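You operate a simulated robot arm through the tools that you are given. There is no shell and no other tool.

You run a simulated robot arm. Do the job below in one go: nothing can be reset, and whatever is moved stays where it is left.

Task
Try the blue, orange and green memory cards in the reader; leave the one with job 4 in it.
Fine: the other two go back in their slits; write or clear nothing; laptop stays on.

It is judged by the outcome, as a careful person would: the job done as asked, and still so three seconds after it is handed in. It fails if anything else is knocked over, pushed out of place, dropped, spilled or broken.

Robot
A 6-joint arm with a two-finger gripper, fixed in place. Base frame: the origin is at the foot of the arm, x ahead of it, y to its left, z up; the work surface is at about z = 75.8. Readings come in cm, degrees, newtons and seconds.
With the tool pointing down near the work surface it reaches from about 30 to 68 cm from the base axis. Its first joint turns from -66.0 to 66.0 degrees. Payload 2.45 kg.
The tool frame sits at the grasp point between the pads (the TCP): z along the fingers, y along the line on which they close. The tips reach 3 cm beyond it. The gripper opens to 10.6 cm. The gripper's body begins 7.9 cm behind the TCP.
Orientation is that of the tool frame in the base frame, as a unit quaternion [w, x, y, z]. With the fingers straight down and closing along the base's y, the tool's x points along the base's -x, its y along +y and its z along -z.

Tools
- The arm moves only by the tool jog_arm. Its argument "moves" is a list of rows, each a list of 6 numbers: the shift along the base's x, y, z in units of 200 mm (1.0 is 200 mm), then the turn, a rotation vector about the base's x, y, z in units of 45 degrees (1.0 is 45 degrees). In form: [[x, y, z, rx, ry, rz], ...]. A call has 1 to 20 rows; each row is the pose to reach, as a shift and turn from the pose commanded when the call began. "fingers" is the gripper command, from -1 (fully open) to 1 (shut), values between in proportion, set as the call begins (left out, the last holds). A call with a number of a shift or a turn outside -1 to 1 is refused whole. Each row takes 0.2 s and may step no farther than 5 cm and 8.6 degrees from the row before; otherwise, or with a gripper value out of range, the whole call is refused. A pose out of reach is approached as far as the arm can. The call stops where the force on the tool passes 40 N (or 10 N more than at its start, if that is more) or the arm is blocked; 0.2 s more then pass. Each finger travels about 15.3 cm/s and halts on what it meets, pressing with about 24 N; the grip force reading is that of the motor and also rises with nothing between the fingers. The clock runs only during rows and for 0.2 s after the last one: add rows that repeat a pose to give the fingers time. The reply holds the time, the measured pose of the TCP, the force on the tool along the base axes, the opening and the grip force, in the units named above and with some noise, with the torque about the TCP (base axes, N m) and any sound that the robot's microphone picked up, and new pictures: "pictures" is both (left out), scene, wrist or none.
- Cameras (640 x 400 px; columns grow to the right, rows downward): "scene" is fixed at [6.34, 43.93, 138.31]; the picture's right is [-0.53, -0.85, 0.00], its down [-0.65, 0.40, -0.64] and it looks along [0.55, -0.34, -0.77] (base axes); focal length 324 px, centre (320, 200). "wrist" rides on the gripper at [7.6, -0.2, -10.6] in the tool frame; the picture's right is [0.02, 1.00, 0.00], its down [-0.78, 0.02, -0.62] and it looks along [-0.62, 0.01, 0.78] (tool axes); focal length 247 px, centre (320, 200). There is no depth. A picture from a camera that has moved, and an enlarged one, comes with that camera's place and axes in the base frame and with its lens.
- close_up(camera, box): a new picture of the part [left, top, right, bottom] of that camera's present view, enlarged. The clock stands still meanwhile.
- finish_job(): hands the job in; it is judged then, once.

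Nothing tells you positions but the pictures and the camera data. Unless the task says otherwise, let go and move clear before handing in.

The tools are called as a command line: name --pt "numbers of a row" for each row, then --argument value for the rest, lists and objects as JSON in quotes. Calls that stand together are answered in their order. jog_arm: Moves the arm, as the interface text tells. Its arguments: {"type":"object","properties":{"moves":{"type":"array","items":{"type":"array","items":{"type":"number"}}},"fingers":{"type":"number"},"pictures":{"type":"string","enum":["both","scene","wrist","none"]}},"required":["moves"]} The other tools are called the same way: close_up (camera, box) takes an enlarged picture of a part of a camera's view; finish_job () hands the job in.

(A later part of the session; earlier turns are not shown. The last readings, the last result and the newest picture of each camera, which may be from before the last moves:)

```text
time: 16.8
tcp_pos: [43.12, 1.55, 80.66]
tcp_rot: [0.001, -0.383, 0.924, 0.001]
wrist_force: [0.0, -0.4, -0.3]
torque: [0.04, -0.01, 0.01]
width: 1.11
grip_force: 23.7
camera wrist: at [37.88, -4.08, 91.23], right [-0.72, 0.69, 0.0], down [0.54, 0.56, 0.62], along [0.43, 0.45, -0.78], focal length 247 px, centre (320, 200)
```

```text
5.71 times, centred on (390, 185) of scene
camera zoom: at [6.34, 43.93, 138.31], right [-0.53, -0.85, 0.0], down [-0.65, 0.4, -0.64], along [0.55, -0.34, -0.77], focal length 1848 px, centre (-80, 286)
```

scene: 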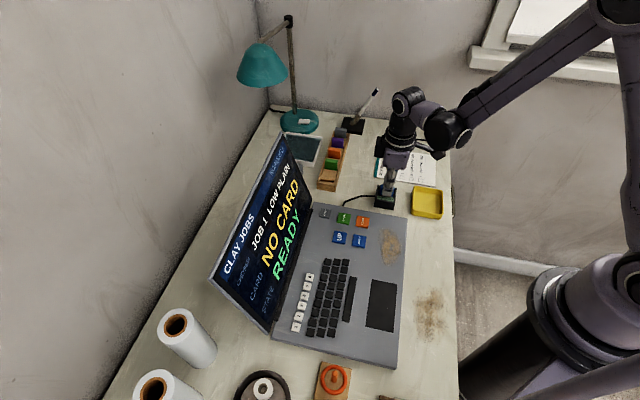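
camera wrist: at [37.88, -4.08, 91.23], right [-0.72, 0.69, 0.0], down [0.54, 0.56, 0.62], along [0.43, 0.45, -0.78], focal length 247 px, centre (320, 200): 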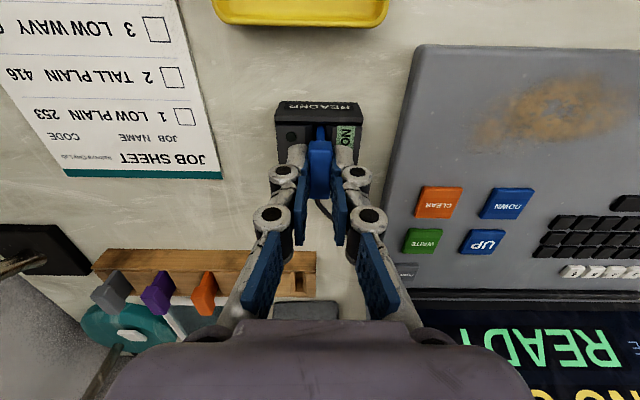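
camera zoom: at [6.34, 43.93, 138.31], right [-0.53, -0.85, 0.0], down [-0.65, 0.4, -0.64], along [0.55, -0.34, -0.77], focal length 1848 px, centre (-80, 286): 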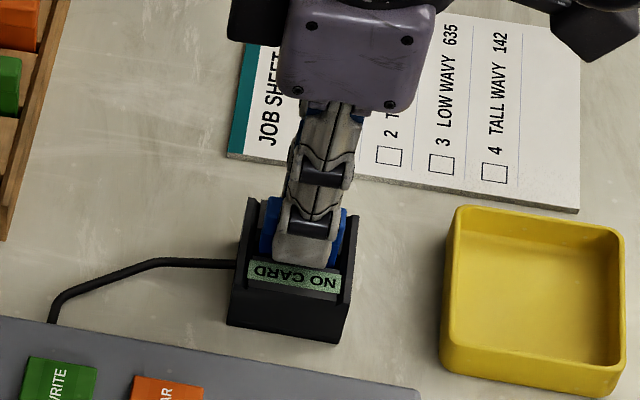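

jog_arm --pt "0.003 -0.0027 0 0 0 0" --pt "0.003 -0.0027 -0.01 0 0 0" --pt "0.003 -0.0027 -0.02 0 0 0" --pt "0.003 -0.0027 -0.02 0 0 0" --fingers 1 --pictures "wrist"

close_up --camera "wrist" --box '[270, 60, 370, 160]'

close_up --camera "scene" --box '[350, 150, 430, 220]'

```text
time: 17.8
tcp_pos: [43.07, 1.45, 80.17]
tcp_rot: [0.0, -0.383, 0.924, 0.0]
wrist_force: [1.3, -0.6, 0.0]
torque: [0.0, -0.02, -0.02]
width: 1.1
grip_force: 23.8
camera wrist: at [37.93, -4.18, 90.81], right [-0.72, 0.69, 0.0], down [0.54, 0.56, 0.62], along [0.43, 0.45, -0.78], focal length 247 px, centre (320, 200)
```

wrist: 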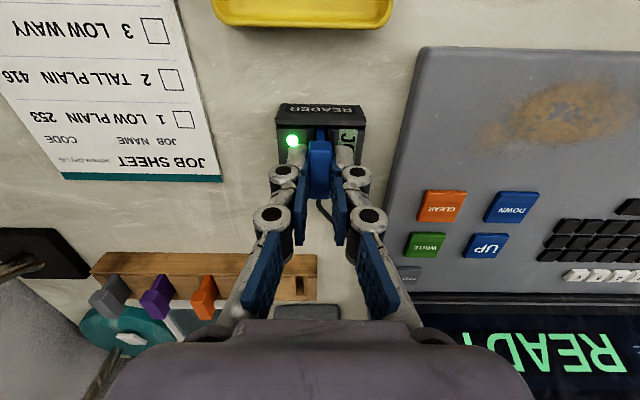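

```text
4.00 times, centred on (320, 110) of wrist
camera zoom: at [37.93, -4.18, 90.81], right [-0.72, 0.69, 0.0], down [0.54, 0.56, 0.62], along [0.43, 0.45, -0.78], focal length 988 px, centre (320, 560)
```

zoom: 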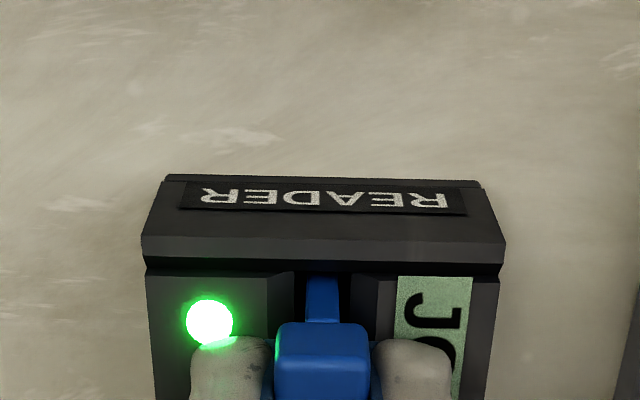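

```text
5.71 times, centred on (390, 185) of scene
camera zoom: at [6.34, 43.93, 138.31], right [-0.53, -0.85, 0.0], down [-0.65, 0.4, -0.64], along [0.55, -0.34, -0.77], focal length 1848 px, centre (-80, 286)
```

zoom: 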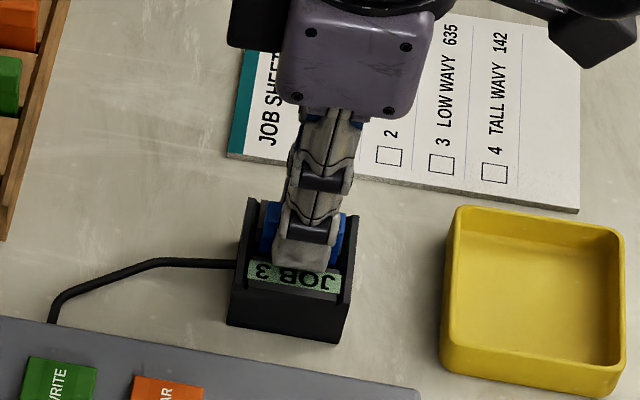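

The reader's light is green and its display reads "JOB 3" for the blue card. I'll confirm that on the laptop screen.

close_up --camera "scene" --box '[200, 130, 420, 340]'

close_up --camera "scene" --box '[370, 180, 410, 215]'

```text
1.90 times, centred on (310, 235) of scene
camera zoom: at [6.34, 43.93, 138.31], right [-0.53, -0.85, 0.0], down [-0.65, 0.4, -0.64], along [0.55, -0.34, -0.77], focal length 616 px, centre (339, 133)
```

zoom: 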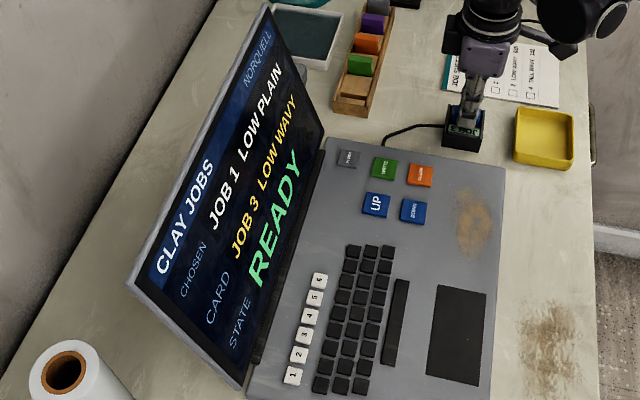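

```text
11.43 times, centred on (390, 198) of scene
camera zoom: at [6.34, 43.93, 138.31], right [-0.53, -0.85, 0.0], down [-0.65, 0.4, -0.64], along [0.55, -0.34, -0.77], focal length 3697 px, centre (-480, 229)
```

zoom: 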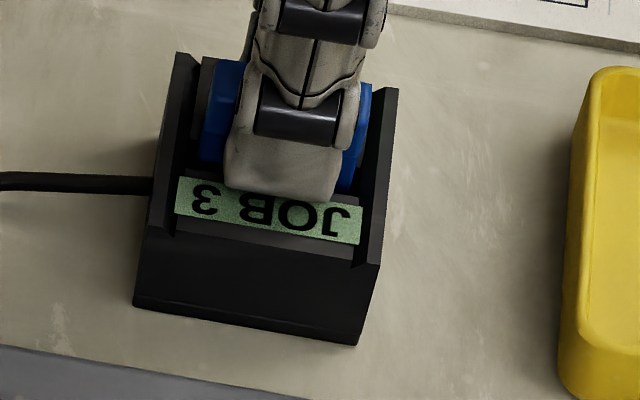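

Blue holds JOB 3 (LOW WAVY), so it isn't the one. I'll pull it straight up and carry it back over its own slit.

jog_arm --pt "0 0 0.05 0 0 0" --pt "0 0 0.1 0 0 0" --pt "0 0 0.2 0 0 0" --pt "0 0 0.3 0 0 0" --pt "0 0 0.4 0 0 0" --pt "0 0 0.4975 0 0 0" --pt "0.12 0.097 0.4975 0 0 0" --pt "0.24 0.194 0.4975 0 0 0" --pt "0.36 0.29 0.4975 0 0 0" --pt "0.48 0.387 0.4975 0 0 0" --pt "0.61385 0.4842 0.4975 0 0 0" --pt "0.61385 0.4842 0.4975 0 0 0" --pt "0.61385 0.4842 0.4975 0 0 0" --fingers 1 --pictures "both"

close_up --camera "wrist" --box '[260, 60, 380, 160]'

```text
time: 20.6
tcp_pos: [55.7, 11.28, 90.31]
tcp_rot: [0.0, -0.384, 0.923, 0.001]
wrist_force: [-1.0, 0.4, 0.1]
torque: [0.03, -0.03, 0.01]
width: 1.08
grip_force: 23.9
camera wrist: at [50.5, 5.56, 100.83], right [-0.72, 0.69, 0.0], down [0.54, 0.56, 0.62], along [0.43, 0.45, -0.78], focal length 247 px, centre (320, 200)
```

scene: 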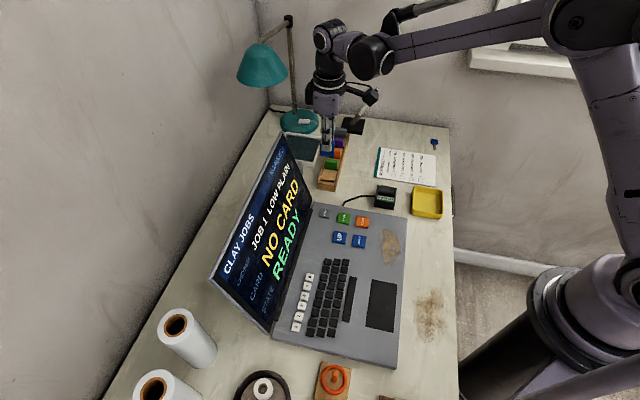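
wrist: 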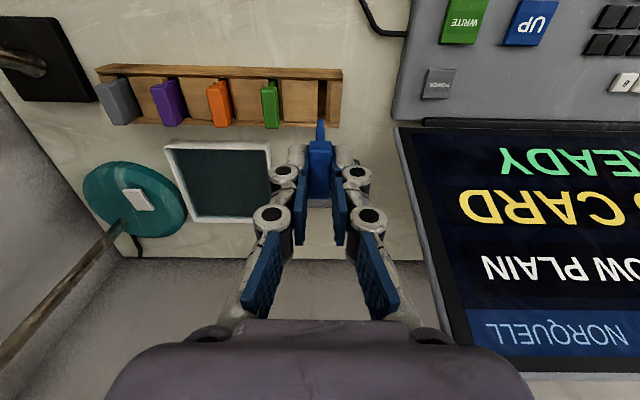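

```text
4.00 times, centred on (320, 110) of wrist
camera zoom: at [50.5, 5.56, 100.83], right [-0.72, 0.69, 0.0], down [0.54, 0.56, 0.62], along [0.43, 0.45, -0.78], focal length 988 px, centre (320, 560)
```

zoom: 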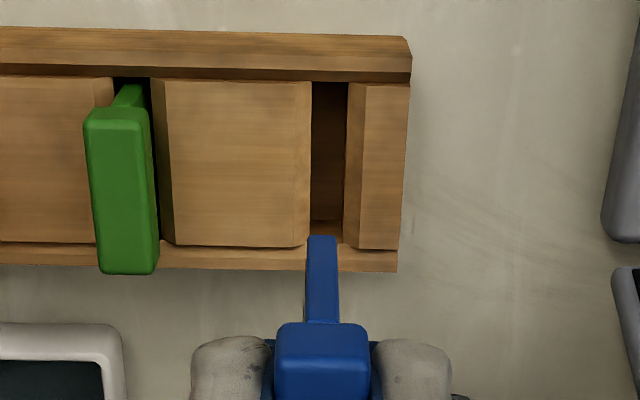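

The arm came back about 0.3 cm off in x, so I'll correct to the pose recorded at the pick, lower part-way and check against the slit.

jog_arm --pt "-0.0148 -0.0025 0 0 0 0" --pt "-0.0148 -0.0025 -0.1 0 0 0" --pt "-0.0148 -0.0025 -0.2 0 0 0" --pt "-0.0148 -0.0025 -0.24 0 0 0" --pt "-0.0148 -0.0025 -0.24 0 0 0" --fingers 1 --pictures "wrist"

close_up --camera "wrist" --box '[260, 60, 380, 160]'

```text
time: 21.8
tcp_pos: [55.3, 11.17, 85.41]
tcp_rot: [0.0, -0.383, 0.924, 0.002]
wrist_force: [-0.1, 0.4, -0.2]
torque: [0.01, 0.0, 0.0]
width: 1.08
grip_force: 24.3
camera wrist: at [50.1, 5.39, 95.97], right [-0.72, 0.69, 0.0], down [0.54, 0.56, 0.62], along [0.43, 0.45, -0.78], focal length 247 px, centre (320, 200)
```

wrist: 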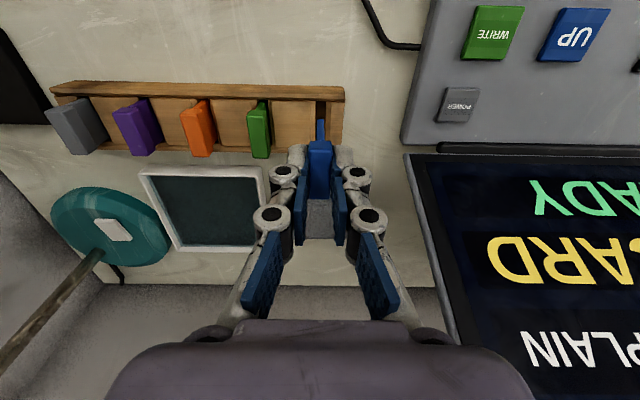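

```text
4.00 times, centred on (320, 110) of wrist
camera zoom: at [50.1, 5.39, 95.97], right [-0.72, 0.69, 0.0], down [0.54, 0.56, 0.62], along [0.43, 0.45, -0.78], focal length 988 px, centre (320, 560)
```

zoom: 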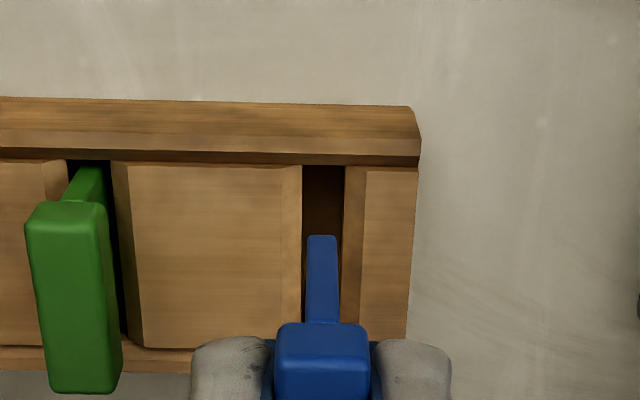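

jog_arm --pt "0.005 0.005 0 0 0 0" --pt "0.005 0.005 -0.04 0 0 0" --pt "0.005 0.005 -0.08 0 0 0" --pt "0.005 0.005 -0.12 0 0 0" --pt "0.005 0.005 -0.12 0 0 0" --fingers 1 --pictures "wrist"

close_up --camera "wrist" --box '[260, 80, 380, 180]'

```text
time: 23.0
tcp_pos: [55.42, 11.24, 83.02]
tcp_rot: [0.0, -0.383, 0.924, 0.002]
wrist_force: [0.2, 0.1, 0.0]
torque: [0.02, -0.01, 0.03]
width: 1.1
grip_force: 23.6
camera wrist: at [50.2, 5.62, 93.59], right [-0.72, 0.69, 0.0], down [0.54, 0.57, 0.62], along [0.43, 0.45, -0.78], focal length 247 px, centre (320, 200)
```

wrist: 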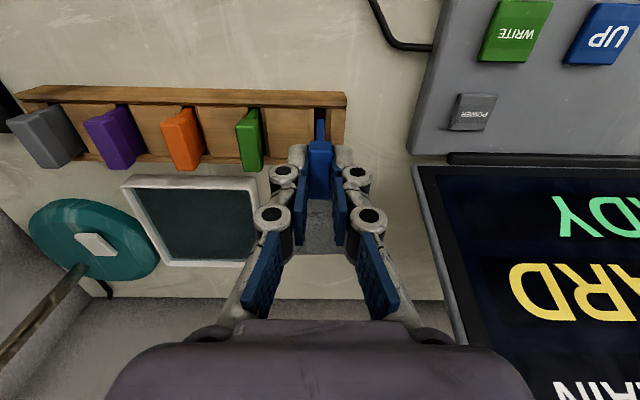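

```text
4.00 times, centred on (320, 130) of wrist
camera zoom: at [50.2, 5.62, 93.59], right [-0.72, 0.69, 0.0], down [0.54, 0.57, 0.62], along [0.43, 0.45, -0.78], focal length 988 px, centre (320, 480)
```

zoom: 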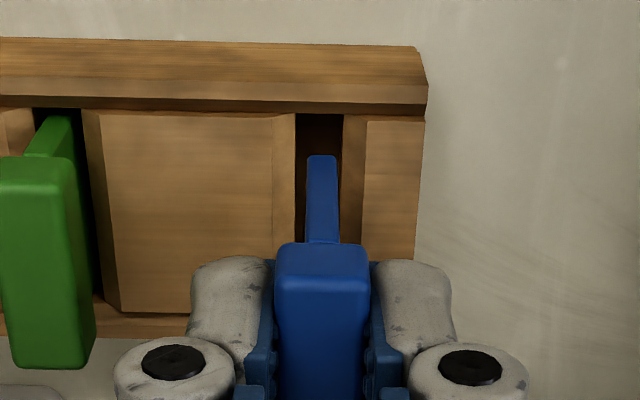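

jog_arm --pt "0 -0.004 -0.03 0 0 0" --pt "0 -0.004 -0.06 0 0 0" --pt "0 -0.004 -0.09 0 0 0" --pt "0 -0.004 -0.12 0 0 0" --pt "0 -0.004 -0.137 0 0 0" --pt "0 -0.004 -0.137 0 0 0" --fingers 1 --pictures "wrist"

close_up --camera "wrist" --box '[240, 90, 400, 220]'

close_up --camera "scene" --box '[310, 140, 360, 200]'

```text
time: 24.4
tcp_pos: [55.42, 11.07, 80.29]
tcp_rot: [0.0, -0.384, 0.923, 0.001]
wrist_force: [-0.3, -0.3, 0.6]
torque: [0.01, 0.01, -0.02]
width: 1.11
grip_force: 23.7
camera wrist: at [50.12, 5.5, 90.81], right [-0.72, 0.69, 0.0], down [0.54, 0.56, 0.62], along [0.43, 0.45, -0.78], focal length 247 px, centre (320, 200)
```

wrist: 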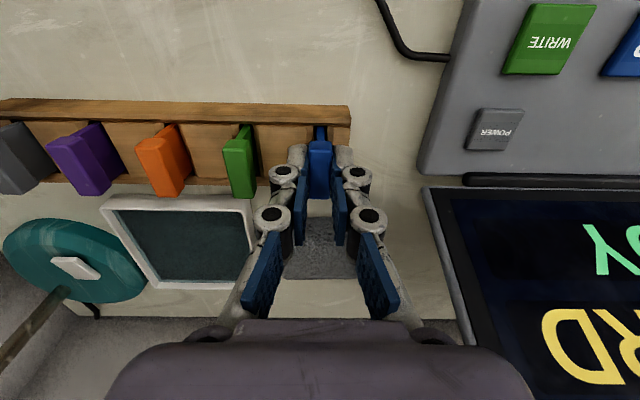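

```text
3.08 times, centred on (320, 155) of wrist
camera zoom: at [50.12, 5.5, 90.81], right [-0.72, 0.69, 0.0], down [0.54, 0.56, 0.62], along [0.43, 0.45, -0.78], focal length 760 px, centre (320, 338)
```

zoom: 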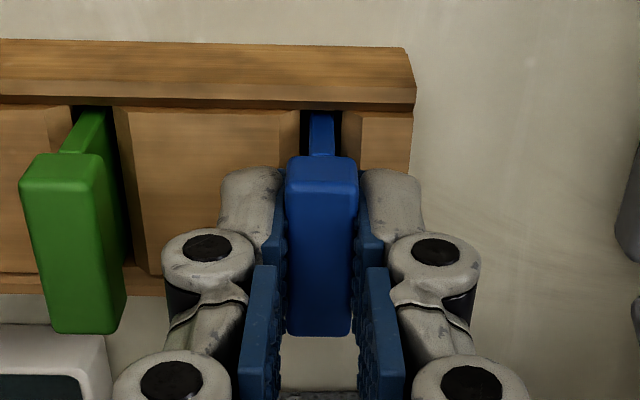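

```text
6.67 times, centred on (335, 170) of scene
camera zoom: at [6.34, 43.93, 138.31], right [-0.53, -0.85, 0.0], down [-0.65, 0.4, -0.64], along [0.55, -0.34, -0.77], focal length 2157 px, centre (220, 400)
```

zoom: 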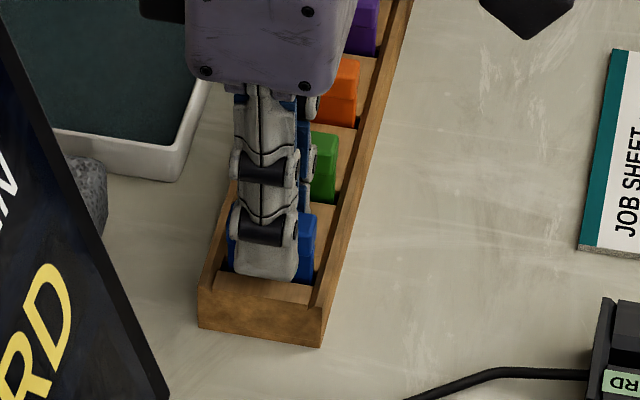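

The blue card is back in its slit, matching the view from when I picked it. I'll open the fingers to 3 cm and check.

jog_arm --pt "0 0 0 0 0 0" --pt "0 0 0 0 0 0" --pt "0 0 0 0 0 0" --fingers 0.434 --pictures "wrist"

jog_arm --pt "0 0 0.05 0 0 0" --pt "0 0 0.1 0 0 0" --pt "0 0 0.2 0 0 0" --pt "0 0 0.3 0 0 0" --pt "0 0 0.35 0 0 0" --pt "0 0 0.35 0 0 0" --fingers 0.434 --pictures "both"

close_up --camera "wrist" --box '[180, 60, 360, 180]'

close_up --camera "scene" --box '[310, 130, 360, 200]'

```text
time: 25.2
tcp_pos: [55.37, 11.18, 80.3]
tcp_rot: [0.0, -0.383, 0.924, 0.002]
wrist_force: [-0.3, 0.0, 0.6]
torque: [0.03, 0.01, -0.01]
width: 2.99
grip_force: 0.2
camera wrist: at [50.12, 5.5, 90.83], right [-0.72, 0.69, 0.0], down [0.54, 0.56, 0.62], along [0.43, 0.45, -0.78], focal length 247 px, centre (320, 200)
```

wrist: 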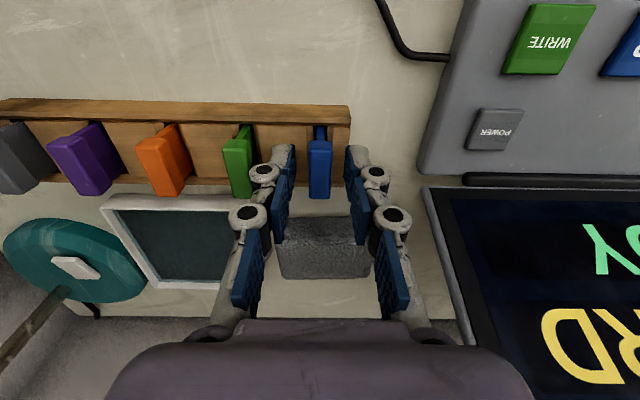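

```text
time: 26.6
tcp_pos: [55.25, 11.08, 87.13]
tcp_rot: [-0.001, -0.383, 0.924, 0.001]
wrist_force: [0.4, 0.1, 0.3]
torque: [-0.02, 0.01, -0.01]
width: 2.99
grip_force: 0.1
camera wrist: at [50.03, 5.46, 97.72], right [-0.72, 0.69, 0.0], down [0.54, 0.56, 0.62], along [0.43, 0.45, -0.78], focal length 247 px, centre (320, 200)
```

scene: 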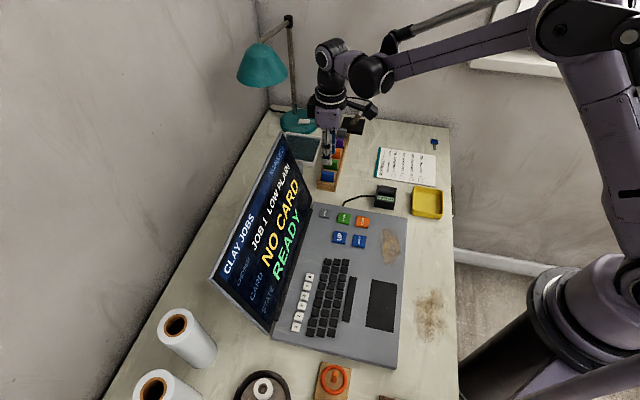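
wrist: 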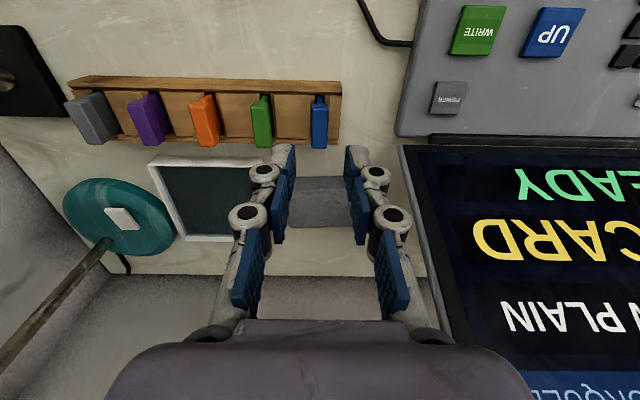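

```text
3.33 times, centred on (270, 120) of wrist
camera zoom: at [50.03, 5.46, 97.72], right [-0.72, 0.69, 0.0], down [0.54, 0.56, 0.62], along [0.43, 0.45, -0.78], focal length 823 px, centre (487, 467)
```

zoom: 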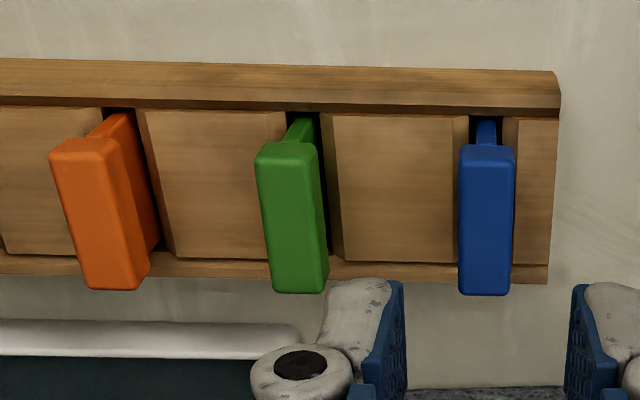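

```text
5.71 times, centred on (335, 165) of scene
camera zoom: at [6.34, 43.93, 138.31], right [-0.53, -0.85, 0.0], down [-0.65, 0.4, -0.64], along [0.55, -0.34, -0.77], focal length 1848 px, centre (234, 400)
```

zoom: 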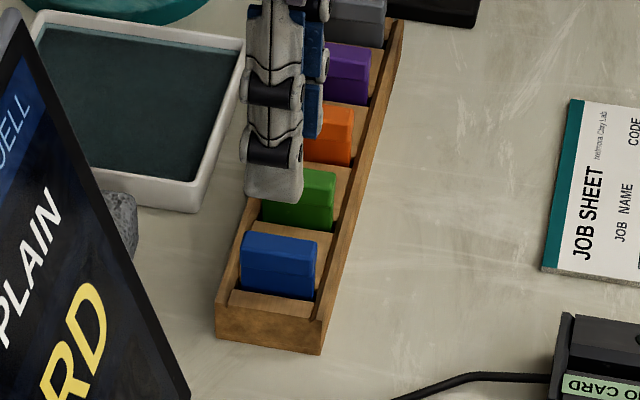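

Blue is back in its slit and the reader shows NO CARD again. Orange is next, about 9.1 cm further along the row near (61.8, 4.6), so I'll move above it and check centring.

jog_arm --pt "0.11 -0.107 0 0 0 0" --pt "0.22 -0.215 0 0 0 0" --pt "0.33 -0.322 0 0 0 0" --pt "0.33 -0.322 -0.1 0 0 0" --pt "0.33 -0.322 -0.175 0 0 0" --pt "0.33 -0.322 -0.175 0 0 0" --fingers 0.434 --pictures "both"

close_up --camera "wrist" --box '[240, 70, 400, 200]'

close_up --camera "scene" --box '[310, 120, 370, 200]'

```text
time: 28.0
tcp_pos: [61.97, 4.66, 83.61]
tcp_rot: [0.0, -0.383, 0.924, 0.001]
wrist_force: [0.2, -0.8, -0.4]
torque: [-0.03, 0.01, 0.02]
width: 3.02
grip_force: 0.0
camera wrist: at [56.66, -1.03, 94.16], right [-0.72, 0.69, 0.0], down [0.54, 0.56, 0.62], along [0.43, 0.45, -0.78], focal length 247 px, centre (320, 200)
```

scene: 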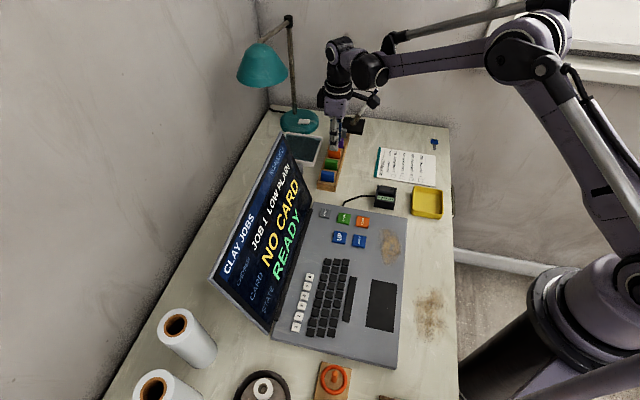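
wrist: 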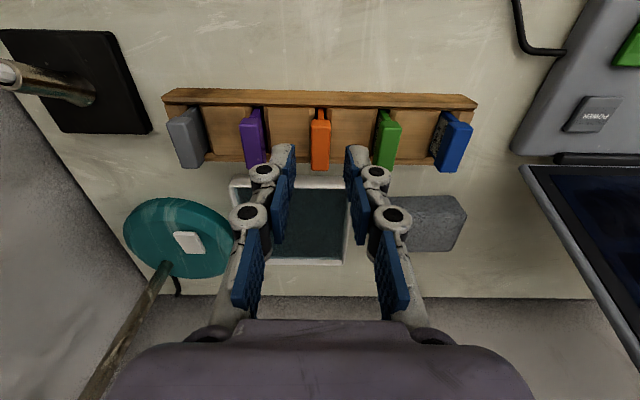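

```text
3.08 times, centred on (320, 135) of wrist
camera zoom: at [56.66, -1.03, 94.16], right [-0.72, 0.69, 0.0], down [0.54, 0.56, 0.62], along [0.43, 0.45, -0.78], focal length 760 px, centre (320, 400)
```

zoom: 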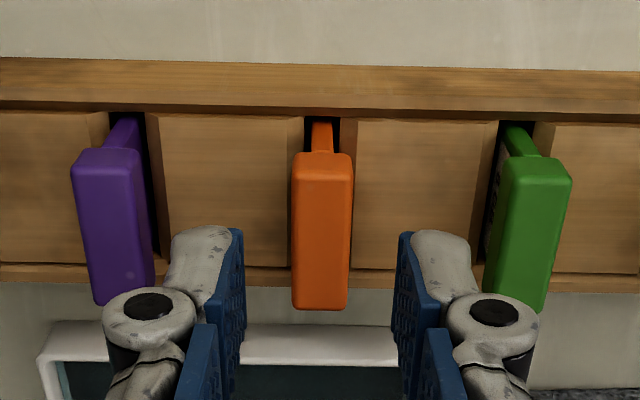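

```text
5.00 times, centred on (340, 160) of scene
camera zoom: at [6.34, 43.93, 138.31], right [-0.53, -0.85, 0.0], down [-0.65, 0.4, -0.64], along [0.55, -0.34, -0.77], focal length 1617 px, centre (220, 400)
```

zoom: 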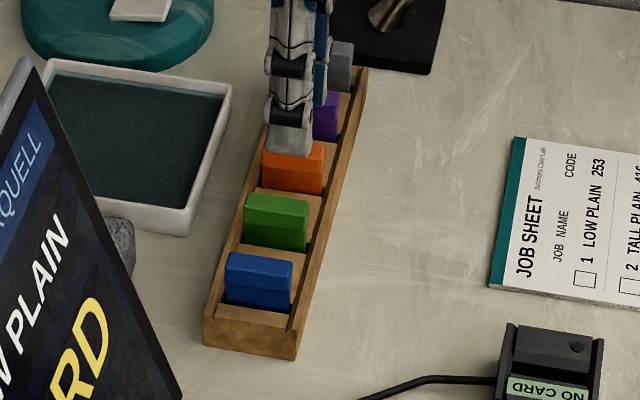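

Orange is centred between the fingers. I'll go down to the same grip height as for blue.

jog_arm --pt "0 0 -0.04 0 0 0" --pt "0 0 -0.08 0 0 0" --pt "0 0 -0.12 0 0 0" --pt "0 0 -0.167 0 0 0" --pt "0 0 -0.167 0 0 0" --fingers 0.434 --pictures "wrist"

close_up --camera "wrist" --box '[240, 90, 400, 220]'

```text
time: 29.2
tcp_pos: [61.84, 4.7, 80.25]
tcp_rot: [0.0, -0.383, 0.924, 0.001]
wrist_force: [-0.6, 0.1, 0.2]
torque: [-0.01, 0.0, -0.01]
width: 3.01
grip_force: 0.1
camera wrist: at [56.63, -0.93, 90.88], right [-0.72, 0.69, 0.0], down [0.54, 0.57, 0.62], along [0.43, 0.45, -0.78], focal length 247 px, centre (320, 200)
```

wrist: 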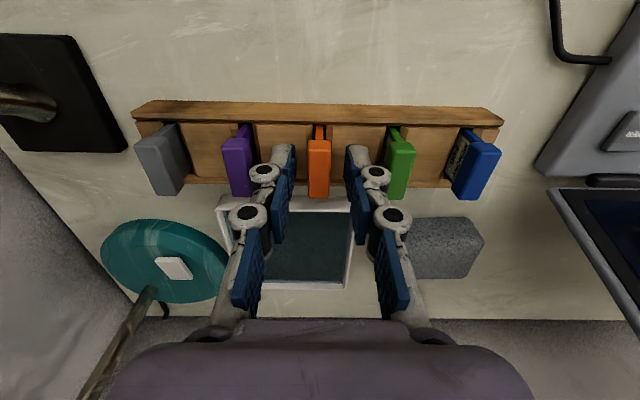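

```text
3.08 times, centred on (320, 155) of wrist
camera zoom: at [56.63, -0.93, 90.88], right [-0.72, 0.69, 0.0], down [0.54, 0.57, 0.62], along [0.43, 0.45, -0.78], focal length 760 px, centre (320, 338)
```

zoom: 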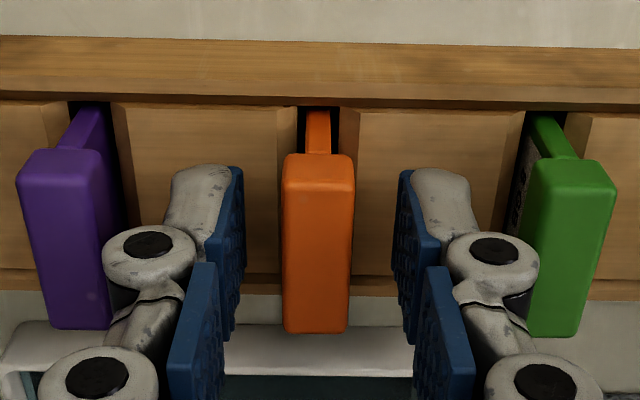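

jog_arm --pt "0 0 0 0 0 0" --pt "0 0 0 0 0 0" --pt "0 0 0 0 0 0" --fingers 1 --pictures "wrist"

close_up --camera "wrist" --box '[240, 90, 400, 220]'

```text
time: 30.0
tcp_pos: [61.93, 4.72, 80.34]
tcp_rot: [0.0, -0.384, 0.923, 0.001]
wrist_force: [0.4, -0.3, -0.1]
torque: [0.02, 0.02, -0.02]
width: 1.11
grip_force: 24.2
camera wrist: at [56.63, -0.93, 90.9], right [-0.72, 0.69, 0.0], down [0.54, 0.56, 0.62], along [0.43, 0.45, -0.78], focal length 247 px, centre (320, 200)
```

wrist: 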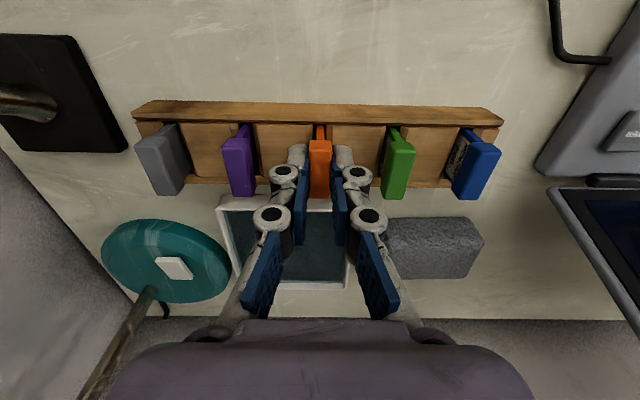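

```text
3.08 times, centred on (320, 155) of wrist
camera zoom: at [56.63, -0.93, 90.9], right [-0.72, 0.69, 0.0], down [0.54, 0.56, 0.62], along [0.43, 0.45, -0.78], focal length 760 px, centre (320, 338)
```

zoom: 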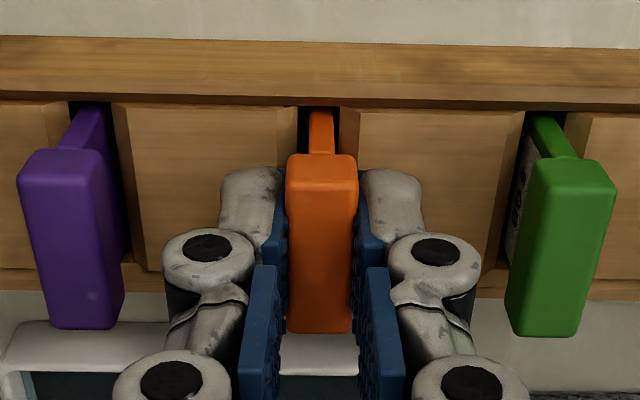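

Orange is gripped. I'll lift it 10 cm and carry it above the reader.

jog_arm --pt "0 0 0.05 0 0 0" --pt "0 0 0.1 0 0 0" --pt "0 0 0.2 0 0 0" --pt "0 0 0.3 0 0 0" --pt "0 0 0.4 0 0 0" --pt "0 0 0.5 0 0 0" --pt "-0.15 -0.027 0.5 0 0 0" --pt "-0.31 -0.054 0.5 0 0 0" --pt "-0.47 -0.081 0.5 0 0 0" --pt "-0.63 -0.108 0.5 0 0 0" --pt "-0.79 -0.135 0.5 0 0 0" --pt "-0.935 -0.1625 0.5 0 0 0" --pt "-0.935 -0.1625 0.5 0 0 0" --pt "-0.935 -0.1625 0.5 0 0 0" --fingers 1 --pictures "both"

close_up --camera "wrist" --box '[270, 60, 370, 160]'

```text
time: 33.0
tcp_pos: [43.3, 1.24, 90.4]
tcp_rot: [0.001, -0.383, 0.924, 0.001]
wrist_force: [0.1, 0.5, -0.6]
torque: [0.0, 0.0, -0.02]
width: 1.1
grip_force: 24.3
camera wrist: at [38.07, -4.36, 100.97], right [-0.72, 0.69, 0.0], down [0.54, 0.56, 0.62], along [0.43, 0.45, -0.78], focal length 247 px, centre (320, 200)
```

scene: 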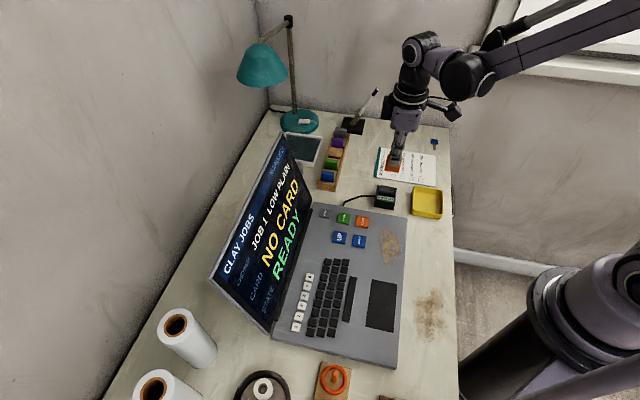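
wrist: 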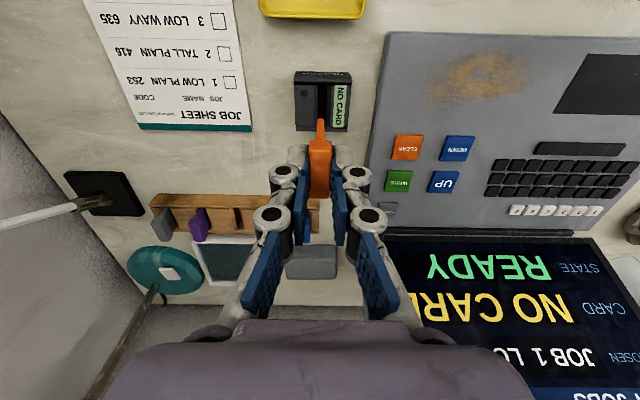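

```text
4.00 times, centred on (320, 110) of wrist
camera zoom: at [38.07, -4.36, 100.97], right [-0.72, 0.69, 0.0], down [0.54, 0.56, 0.62], along [0.43, 0.45, -0.78], focal length 988 px, centre (320, 560)
```

zoom: 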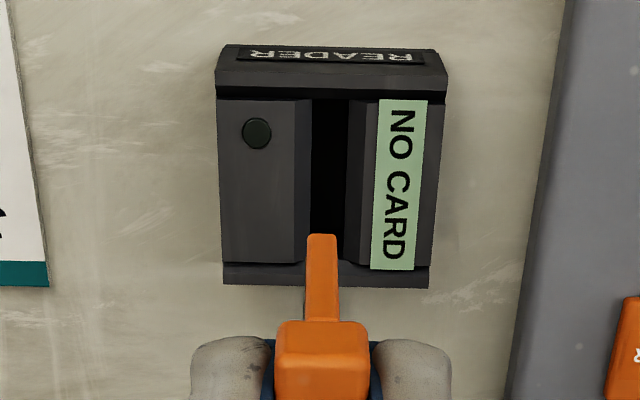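

jog_arm --pt "-0.007 0.008 0 0 0 0" --pt "-0.007 0.008 -0.1 0 0 0" --pt "-0.007 0.008 -0.2 0 0 0" --pt "-0.007 0.008 -0.3 0 0 0" --pt "-0.007 0.008 -0.34 0 0 0" --pt "-0.007 0.008 -0.34 0 0 0" --fingers 1 --pictures "wrist"

close_up --camera "wrist" --box '[270, 60, 370, 160]'

close_up --camera "scene" --box '[350, 150, 430, 220]'

```text
time: 34.4
tcp_pos: [42.88, 1.57, 83.75]
tcp_rot: [0.0, -0.383, 0.924, 0.001]
wrist_force: [-0.3, -0.4, -1.1]
torque: [0.0, -0.02, 0.02]
width: 1.13
grip_force: 23.3
camera wrist: at [37.68, -4.13, 94.3], right [-0.72, 0.69, 0.0], down [0.54, 0.56, 0.62], along [0.43, 0.45, -0.78], focal length 247 px, centre (320, 200)
```

wrist: 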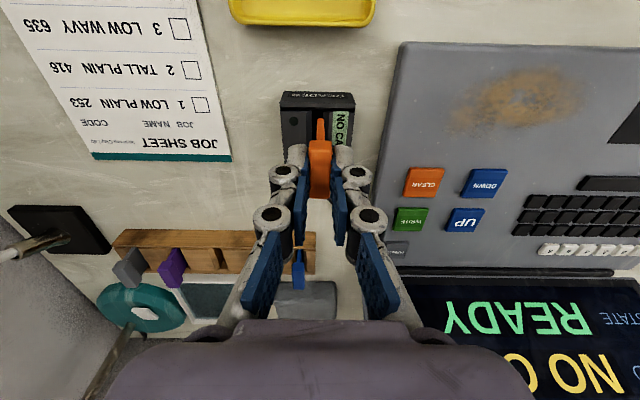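

```text
4.00 times, centred on (320, 110) of wrist
camera zoom: at [37.68, -4.13, 94.3], right [-0.72, 0.69, 0.0], down [0.54, 0.56, 0.62], along [0.43, 0.45, -0.78], focal length 988 px, centre (320, 560)
```

zoom: 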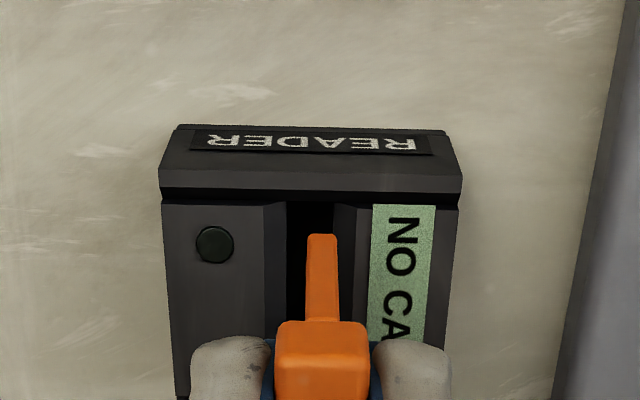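

```text
5.71 times, centred on (390, 185) of scene
camera zoom: at [6.34, 43.93, 138.31], right [-0.53, -0.85, 0.0], down [-0.65, 0.4, -0.64], along [0.55, -0.34, -0.77], focal length 1848 px, centre (-80, 286)
```

zoom: 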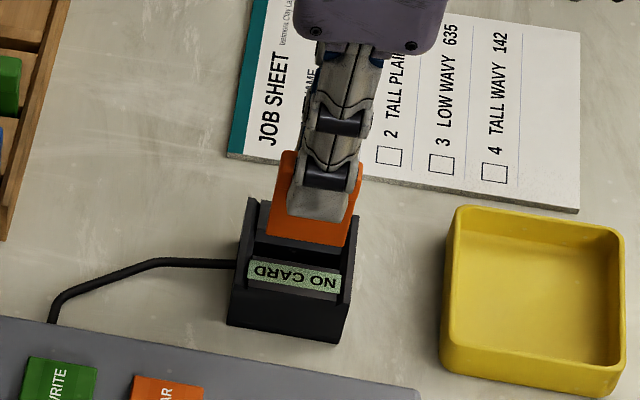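

The slot is about 0.2 cm to the left of the blade now, so I'll correct that before going lower.

jog_arm --pt "0.0125 -0.002 0 0 0 0" --pt "0.0125 -0.002 0 0 0 0" --fingers 1 --pictures "wrist"

close_up --camera "wrist" --box '[270, 60, 370, 160]'

```text
time: 35.0
tcp_pos: [43.08, 1.55, 83.55]
tcp_rot: [0.001, -0.384, 0.923, 0.0]
wrist_force: [0.0, 0.7, 0.2]
torque: [0.03, 0.02, 0.01]
width: 1.12
grip_force: 23.8
camera wrist: at [37.93, -4.19, 94.29], right [-0.72, 0.69, 0.0], down [0.54, 0.56, 0.62], along [0.43, 0.45, -0.78], focal length 247 px, centre (320, 200)
```

wrist: 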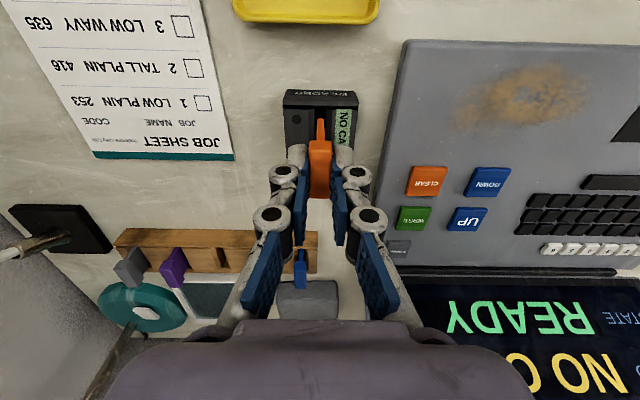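

```text
4.00 times, centred on (320, 110) of wrist
camera zoom: at [37.93, -4.19, 94.29], right [-0.72, 0.69, 0.0], down [0.54, 0.56, 0.62], along [0.43, 0.45, -0.78], focal length 988 px, centre (320, 560)
```

zoom: 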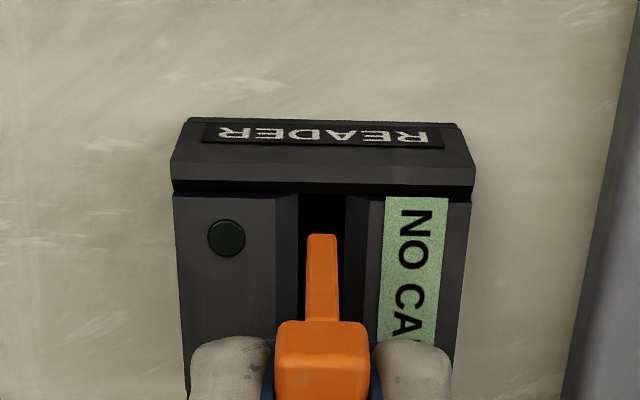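

Lined up. I'll lower the orange card slowly into the slot.

jog_arm --pt "0 0 -0.015 0 0 0" --pt "0 0 -0.03 0 0 0" --pt "0 0 -0.045 0 0 0" --pt "0 0 -0.06 0 0 0" --pt "0 0 -0.075 0 0 0" --pt "0 0 -0.09 0 0 0" --pt "0 0 -0.105 0 0 0" --pt "0 0 -0.105 0 0 0" --fingers 1 --pictures "wrist"

close_up --camera "wrist" --box '[270, 60, 370, 160]'

```text
time: 36.8
tcp_pos: [43.19, 1.58, 81.45]
tcp_rot: [0.001, -0.383, 0.924, 0.0]
wrist_force: [-0.5, -0.3, 0.3]
torque: [-0.01, -0.03, 0.01]
width: 1.13
grip_force: 24.0
camera wrist: at [37.98, -4.15, 92.11], right [-0.72, 0.69, 0.0], down [0.54, 0.56, 0.62], along [0.43, 0.45, -0.78], focal length 247 px, centre (320, 200)
```

wrist: 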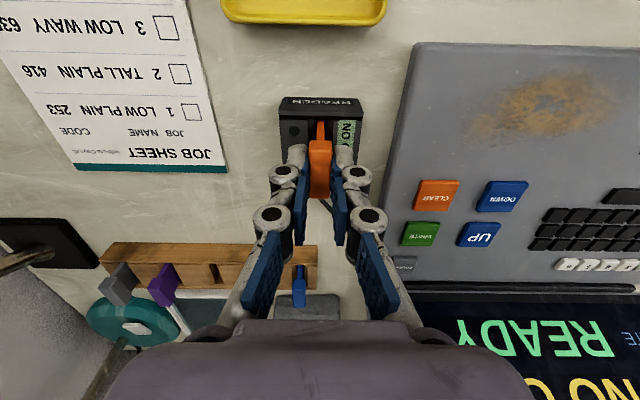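

```text
4.00 times, centred on (320, 110) of wrist
camera zoom: at [37.98, -4.15, 92.11], right [-0.72, 0.69, 0.0], down [0.54, 0.56, 0.62], along [0.43, 0.45, -0.78], focal length 988 px, centre (320, 560)
```

zoom: 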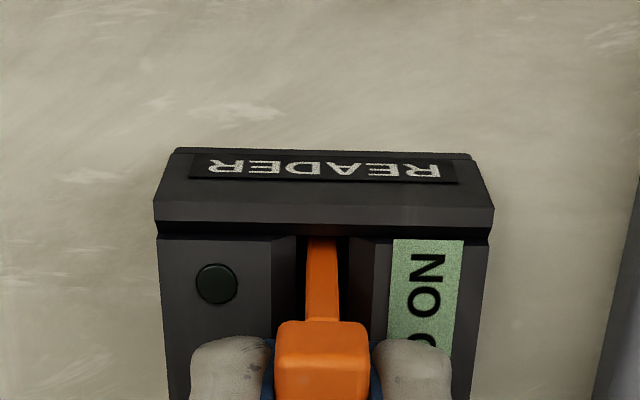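

jog_arm --pt "0 0 -0.0125 0 0 0" --pt "0 0 -0.025 0 0 0" --pt "0 0 -0.0375 0 0 0" --pt "0 0 -0.05 0 0 0" --pt "0 0 -0.06 0 0 0" --pt "0 0 -0.06 0 0 0" --fingers 1 --pictures "both"

close_up --camera "wrist" --box '[270, 60, 370, 160]'

close_up --camera "scene" --box '[350, 150, 430, 220]'

close_up --camera "scene" --box '[200, 130, 420, 340]'

```text
time: 38.2
tcp_pos: [43.43, 1.47, 80.34]
tcp_rot: [0.0, -0.383, 0.924, 0.001]
wrist_force: [-5.1, -3.9, 1.2]
torque: [-0.2, 0.2, 0.01]
width: 1.13
grip_force: 24.1
camera wrist: at [38.17, -4.07, 90.93], right [-0.72, 0.69, 0.0], down [0.54, 0.57, 0.62], along [0.43, 0.45, -0.78], focal length 247 px, centre (320, 200)
```

scene: 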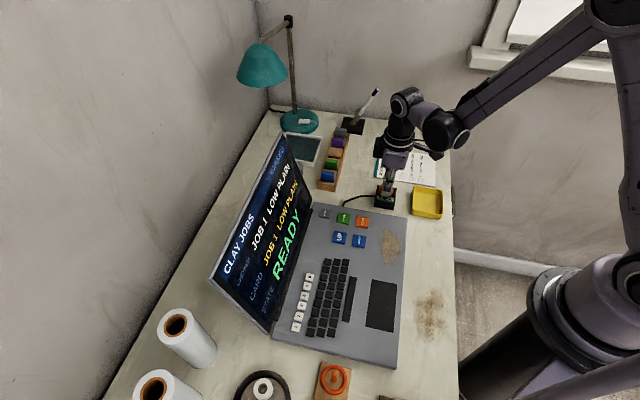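
wrist: 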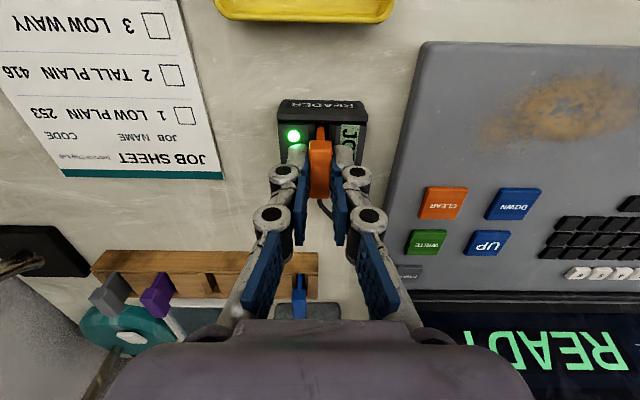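

```text
4.00 times, centred on (320, 110) of wrist
camera zoom: at [38.17, -4.07, 90.93], right [-0.72, 0.69, 0.0], down [0.54, 0.57, 0.62], along [0.43, 0.45, -0.78], focal length 988 px, centre (320, 560)
```

zoom: 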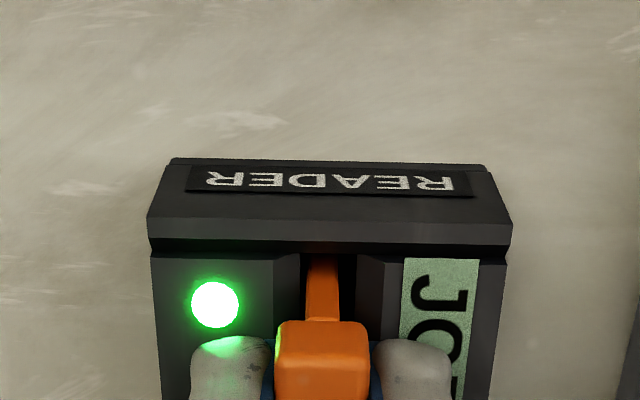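

```text
5.71 times, centred on (390, 185) of scene
camera zoom: at [6.33, 43.92, 138.32], right [-0.53, -0.85, 0.0], down [-0.65, 0.4, -0.64], along [0.55, -0.34, -0.77], focal length 1848 px, centre (-80, 286)
```

zoom: 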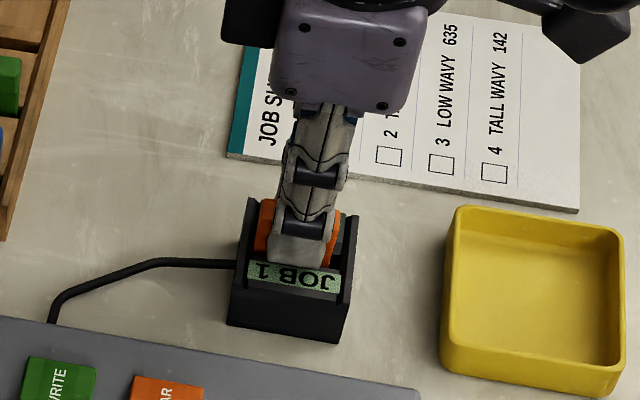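

```text
1.90 times, centred on (310, 235) of scene
camera zoom: at [6.33, 43.92, 138.32], right [-0.53, -0.85, 0.0], down [-0.65, 0.4, -0.64], along [0.55, -0.34, -0.77], focal length 616 px, centre (339, 133)
```

zoom: 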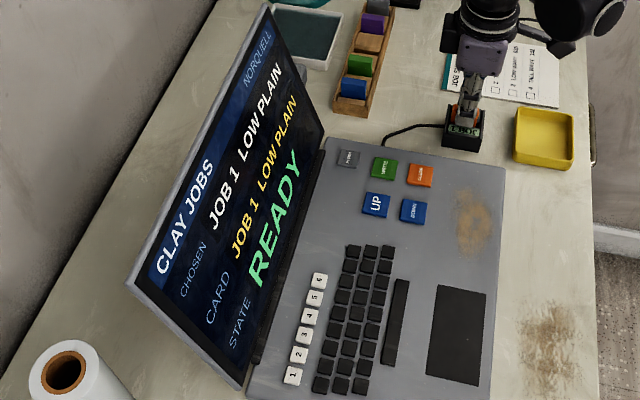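

Orange holds JOB 1 (LOW PLAIN). There is about 6 N of side force because the card is touching one end of the slot, so I'll ease back 2 mm, lift straight out and return it above its own slit.

jog_arm --pt "-0.008 -0.007 0 0 0 0" --pt "-0.008 -0.007 0 0 0 0" --fingers 1 --pictures "none"

jog_arm --pt "0 0 0.025 0 0 0" --pt "0 0 0.05 0 0 0" --pt "0 0 0.1 0 0 0" --pt "0 0 0.2 0 0 0" --pt "0 0 0.3 0 0 0" --pt "0 0 0.4 0 0 0" --pt "0 0 0.5 0 0 0" --pt "0 0 0.5 0 0 0" --fingers 1 --pictures "both"

close_up --camera "wrist" --box '[270, 60, 370, 160]'

```text
time: 38.8
tcp_pos: [43.39, 1.54, 80.38]
tcp_rot: [0.001, -0.384, 0.923, 0.001]
wrist_force: [-1.1, -0.5, -0.6]
torque: [-0.02, 0.01, -0.03]
width: 1.09
grip_force: 23.5
```

```text
time: 40.6
tcp_pos: [43.26, 1.28, 90.47]
tcp_rot: [0.001, -0.384, 0.923, 0.001]
wrist_force: [-0.2, 0.5, 0.0]
torque: [-0.01, 0.0, 0.0]
width: 1.12
grip_force: 24.0
camera wrist: at [38.03, -4.35, 101.09], right [-0.72, 0.69, 0.0], down [0.54, 0.56, 0.62], along [0.43, 0.45, -0.78], focal length 247 px, centre (320, 200)
```

scene: 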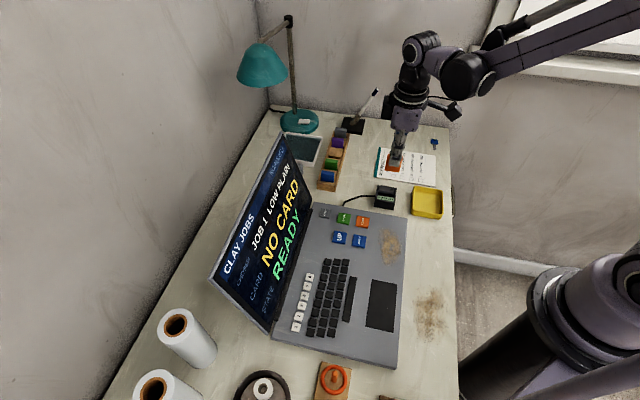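
wrist: 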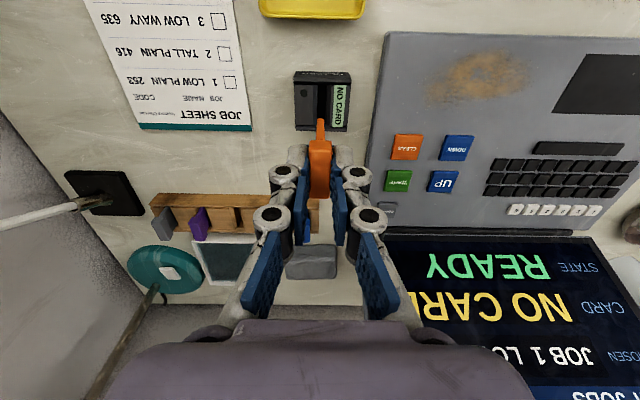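

```text
4.00 times, centred on (320, 110) of wrist
camera zoom: at [38.03, -4.35, 101.09], right [-0.72, 0.69, 0.0], down [0.54, 0.56, 0.62], along [0.43, 0.45, -0.78], focal length 988 px, centre (320, 560)
```

zoom: 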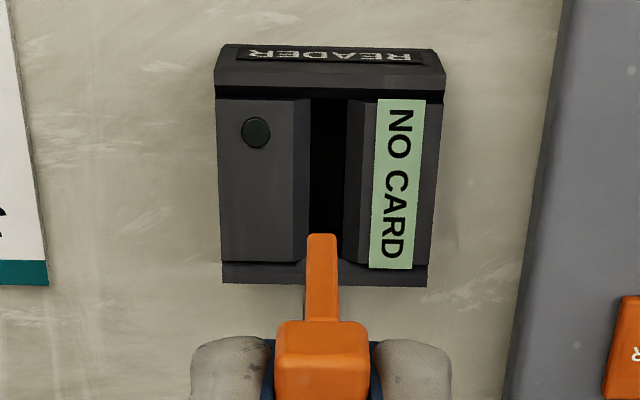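

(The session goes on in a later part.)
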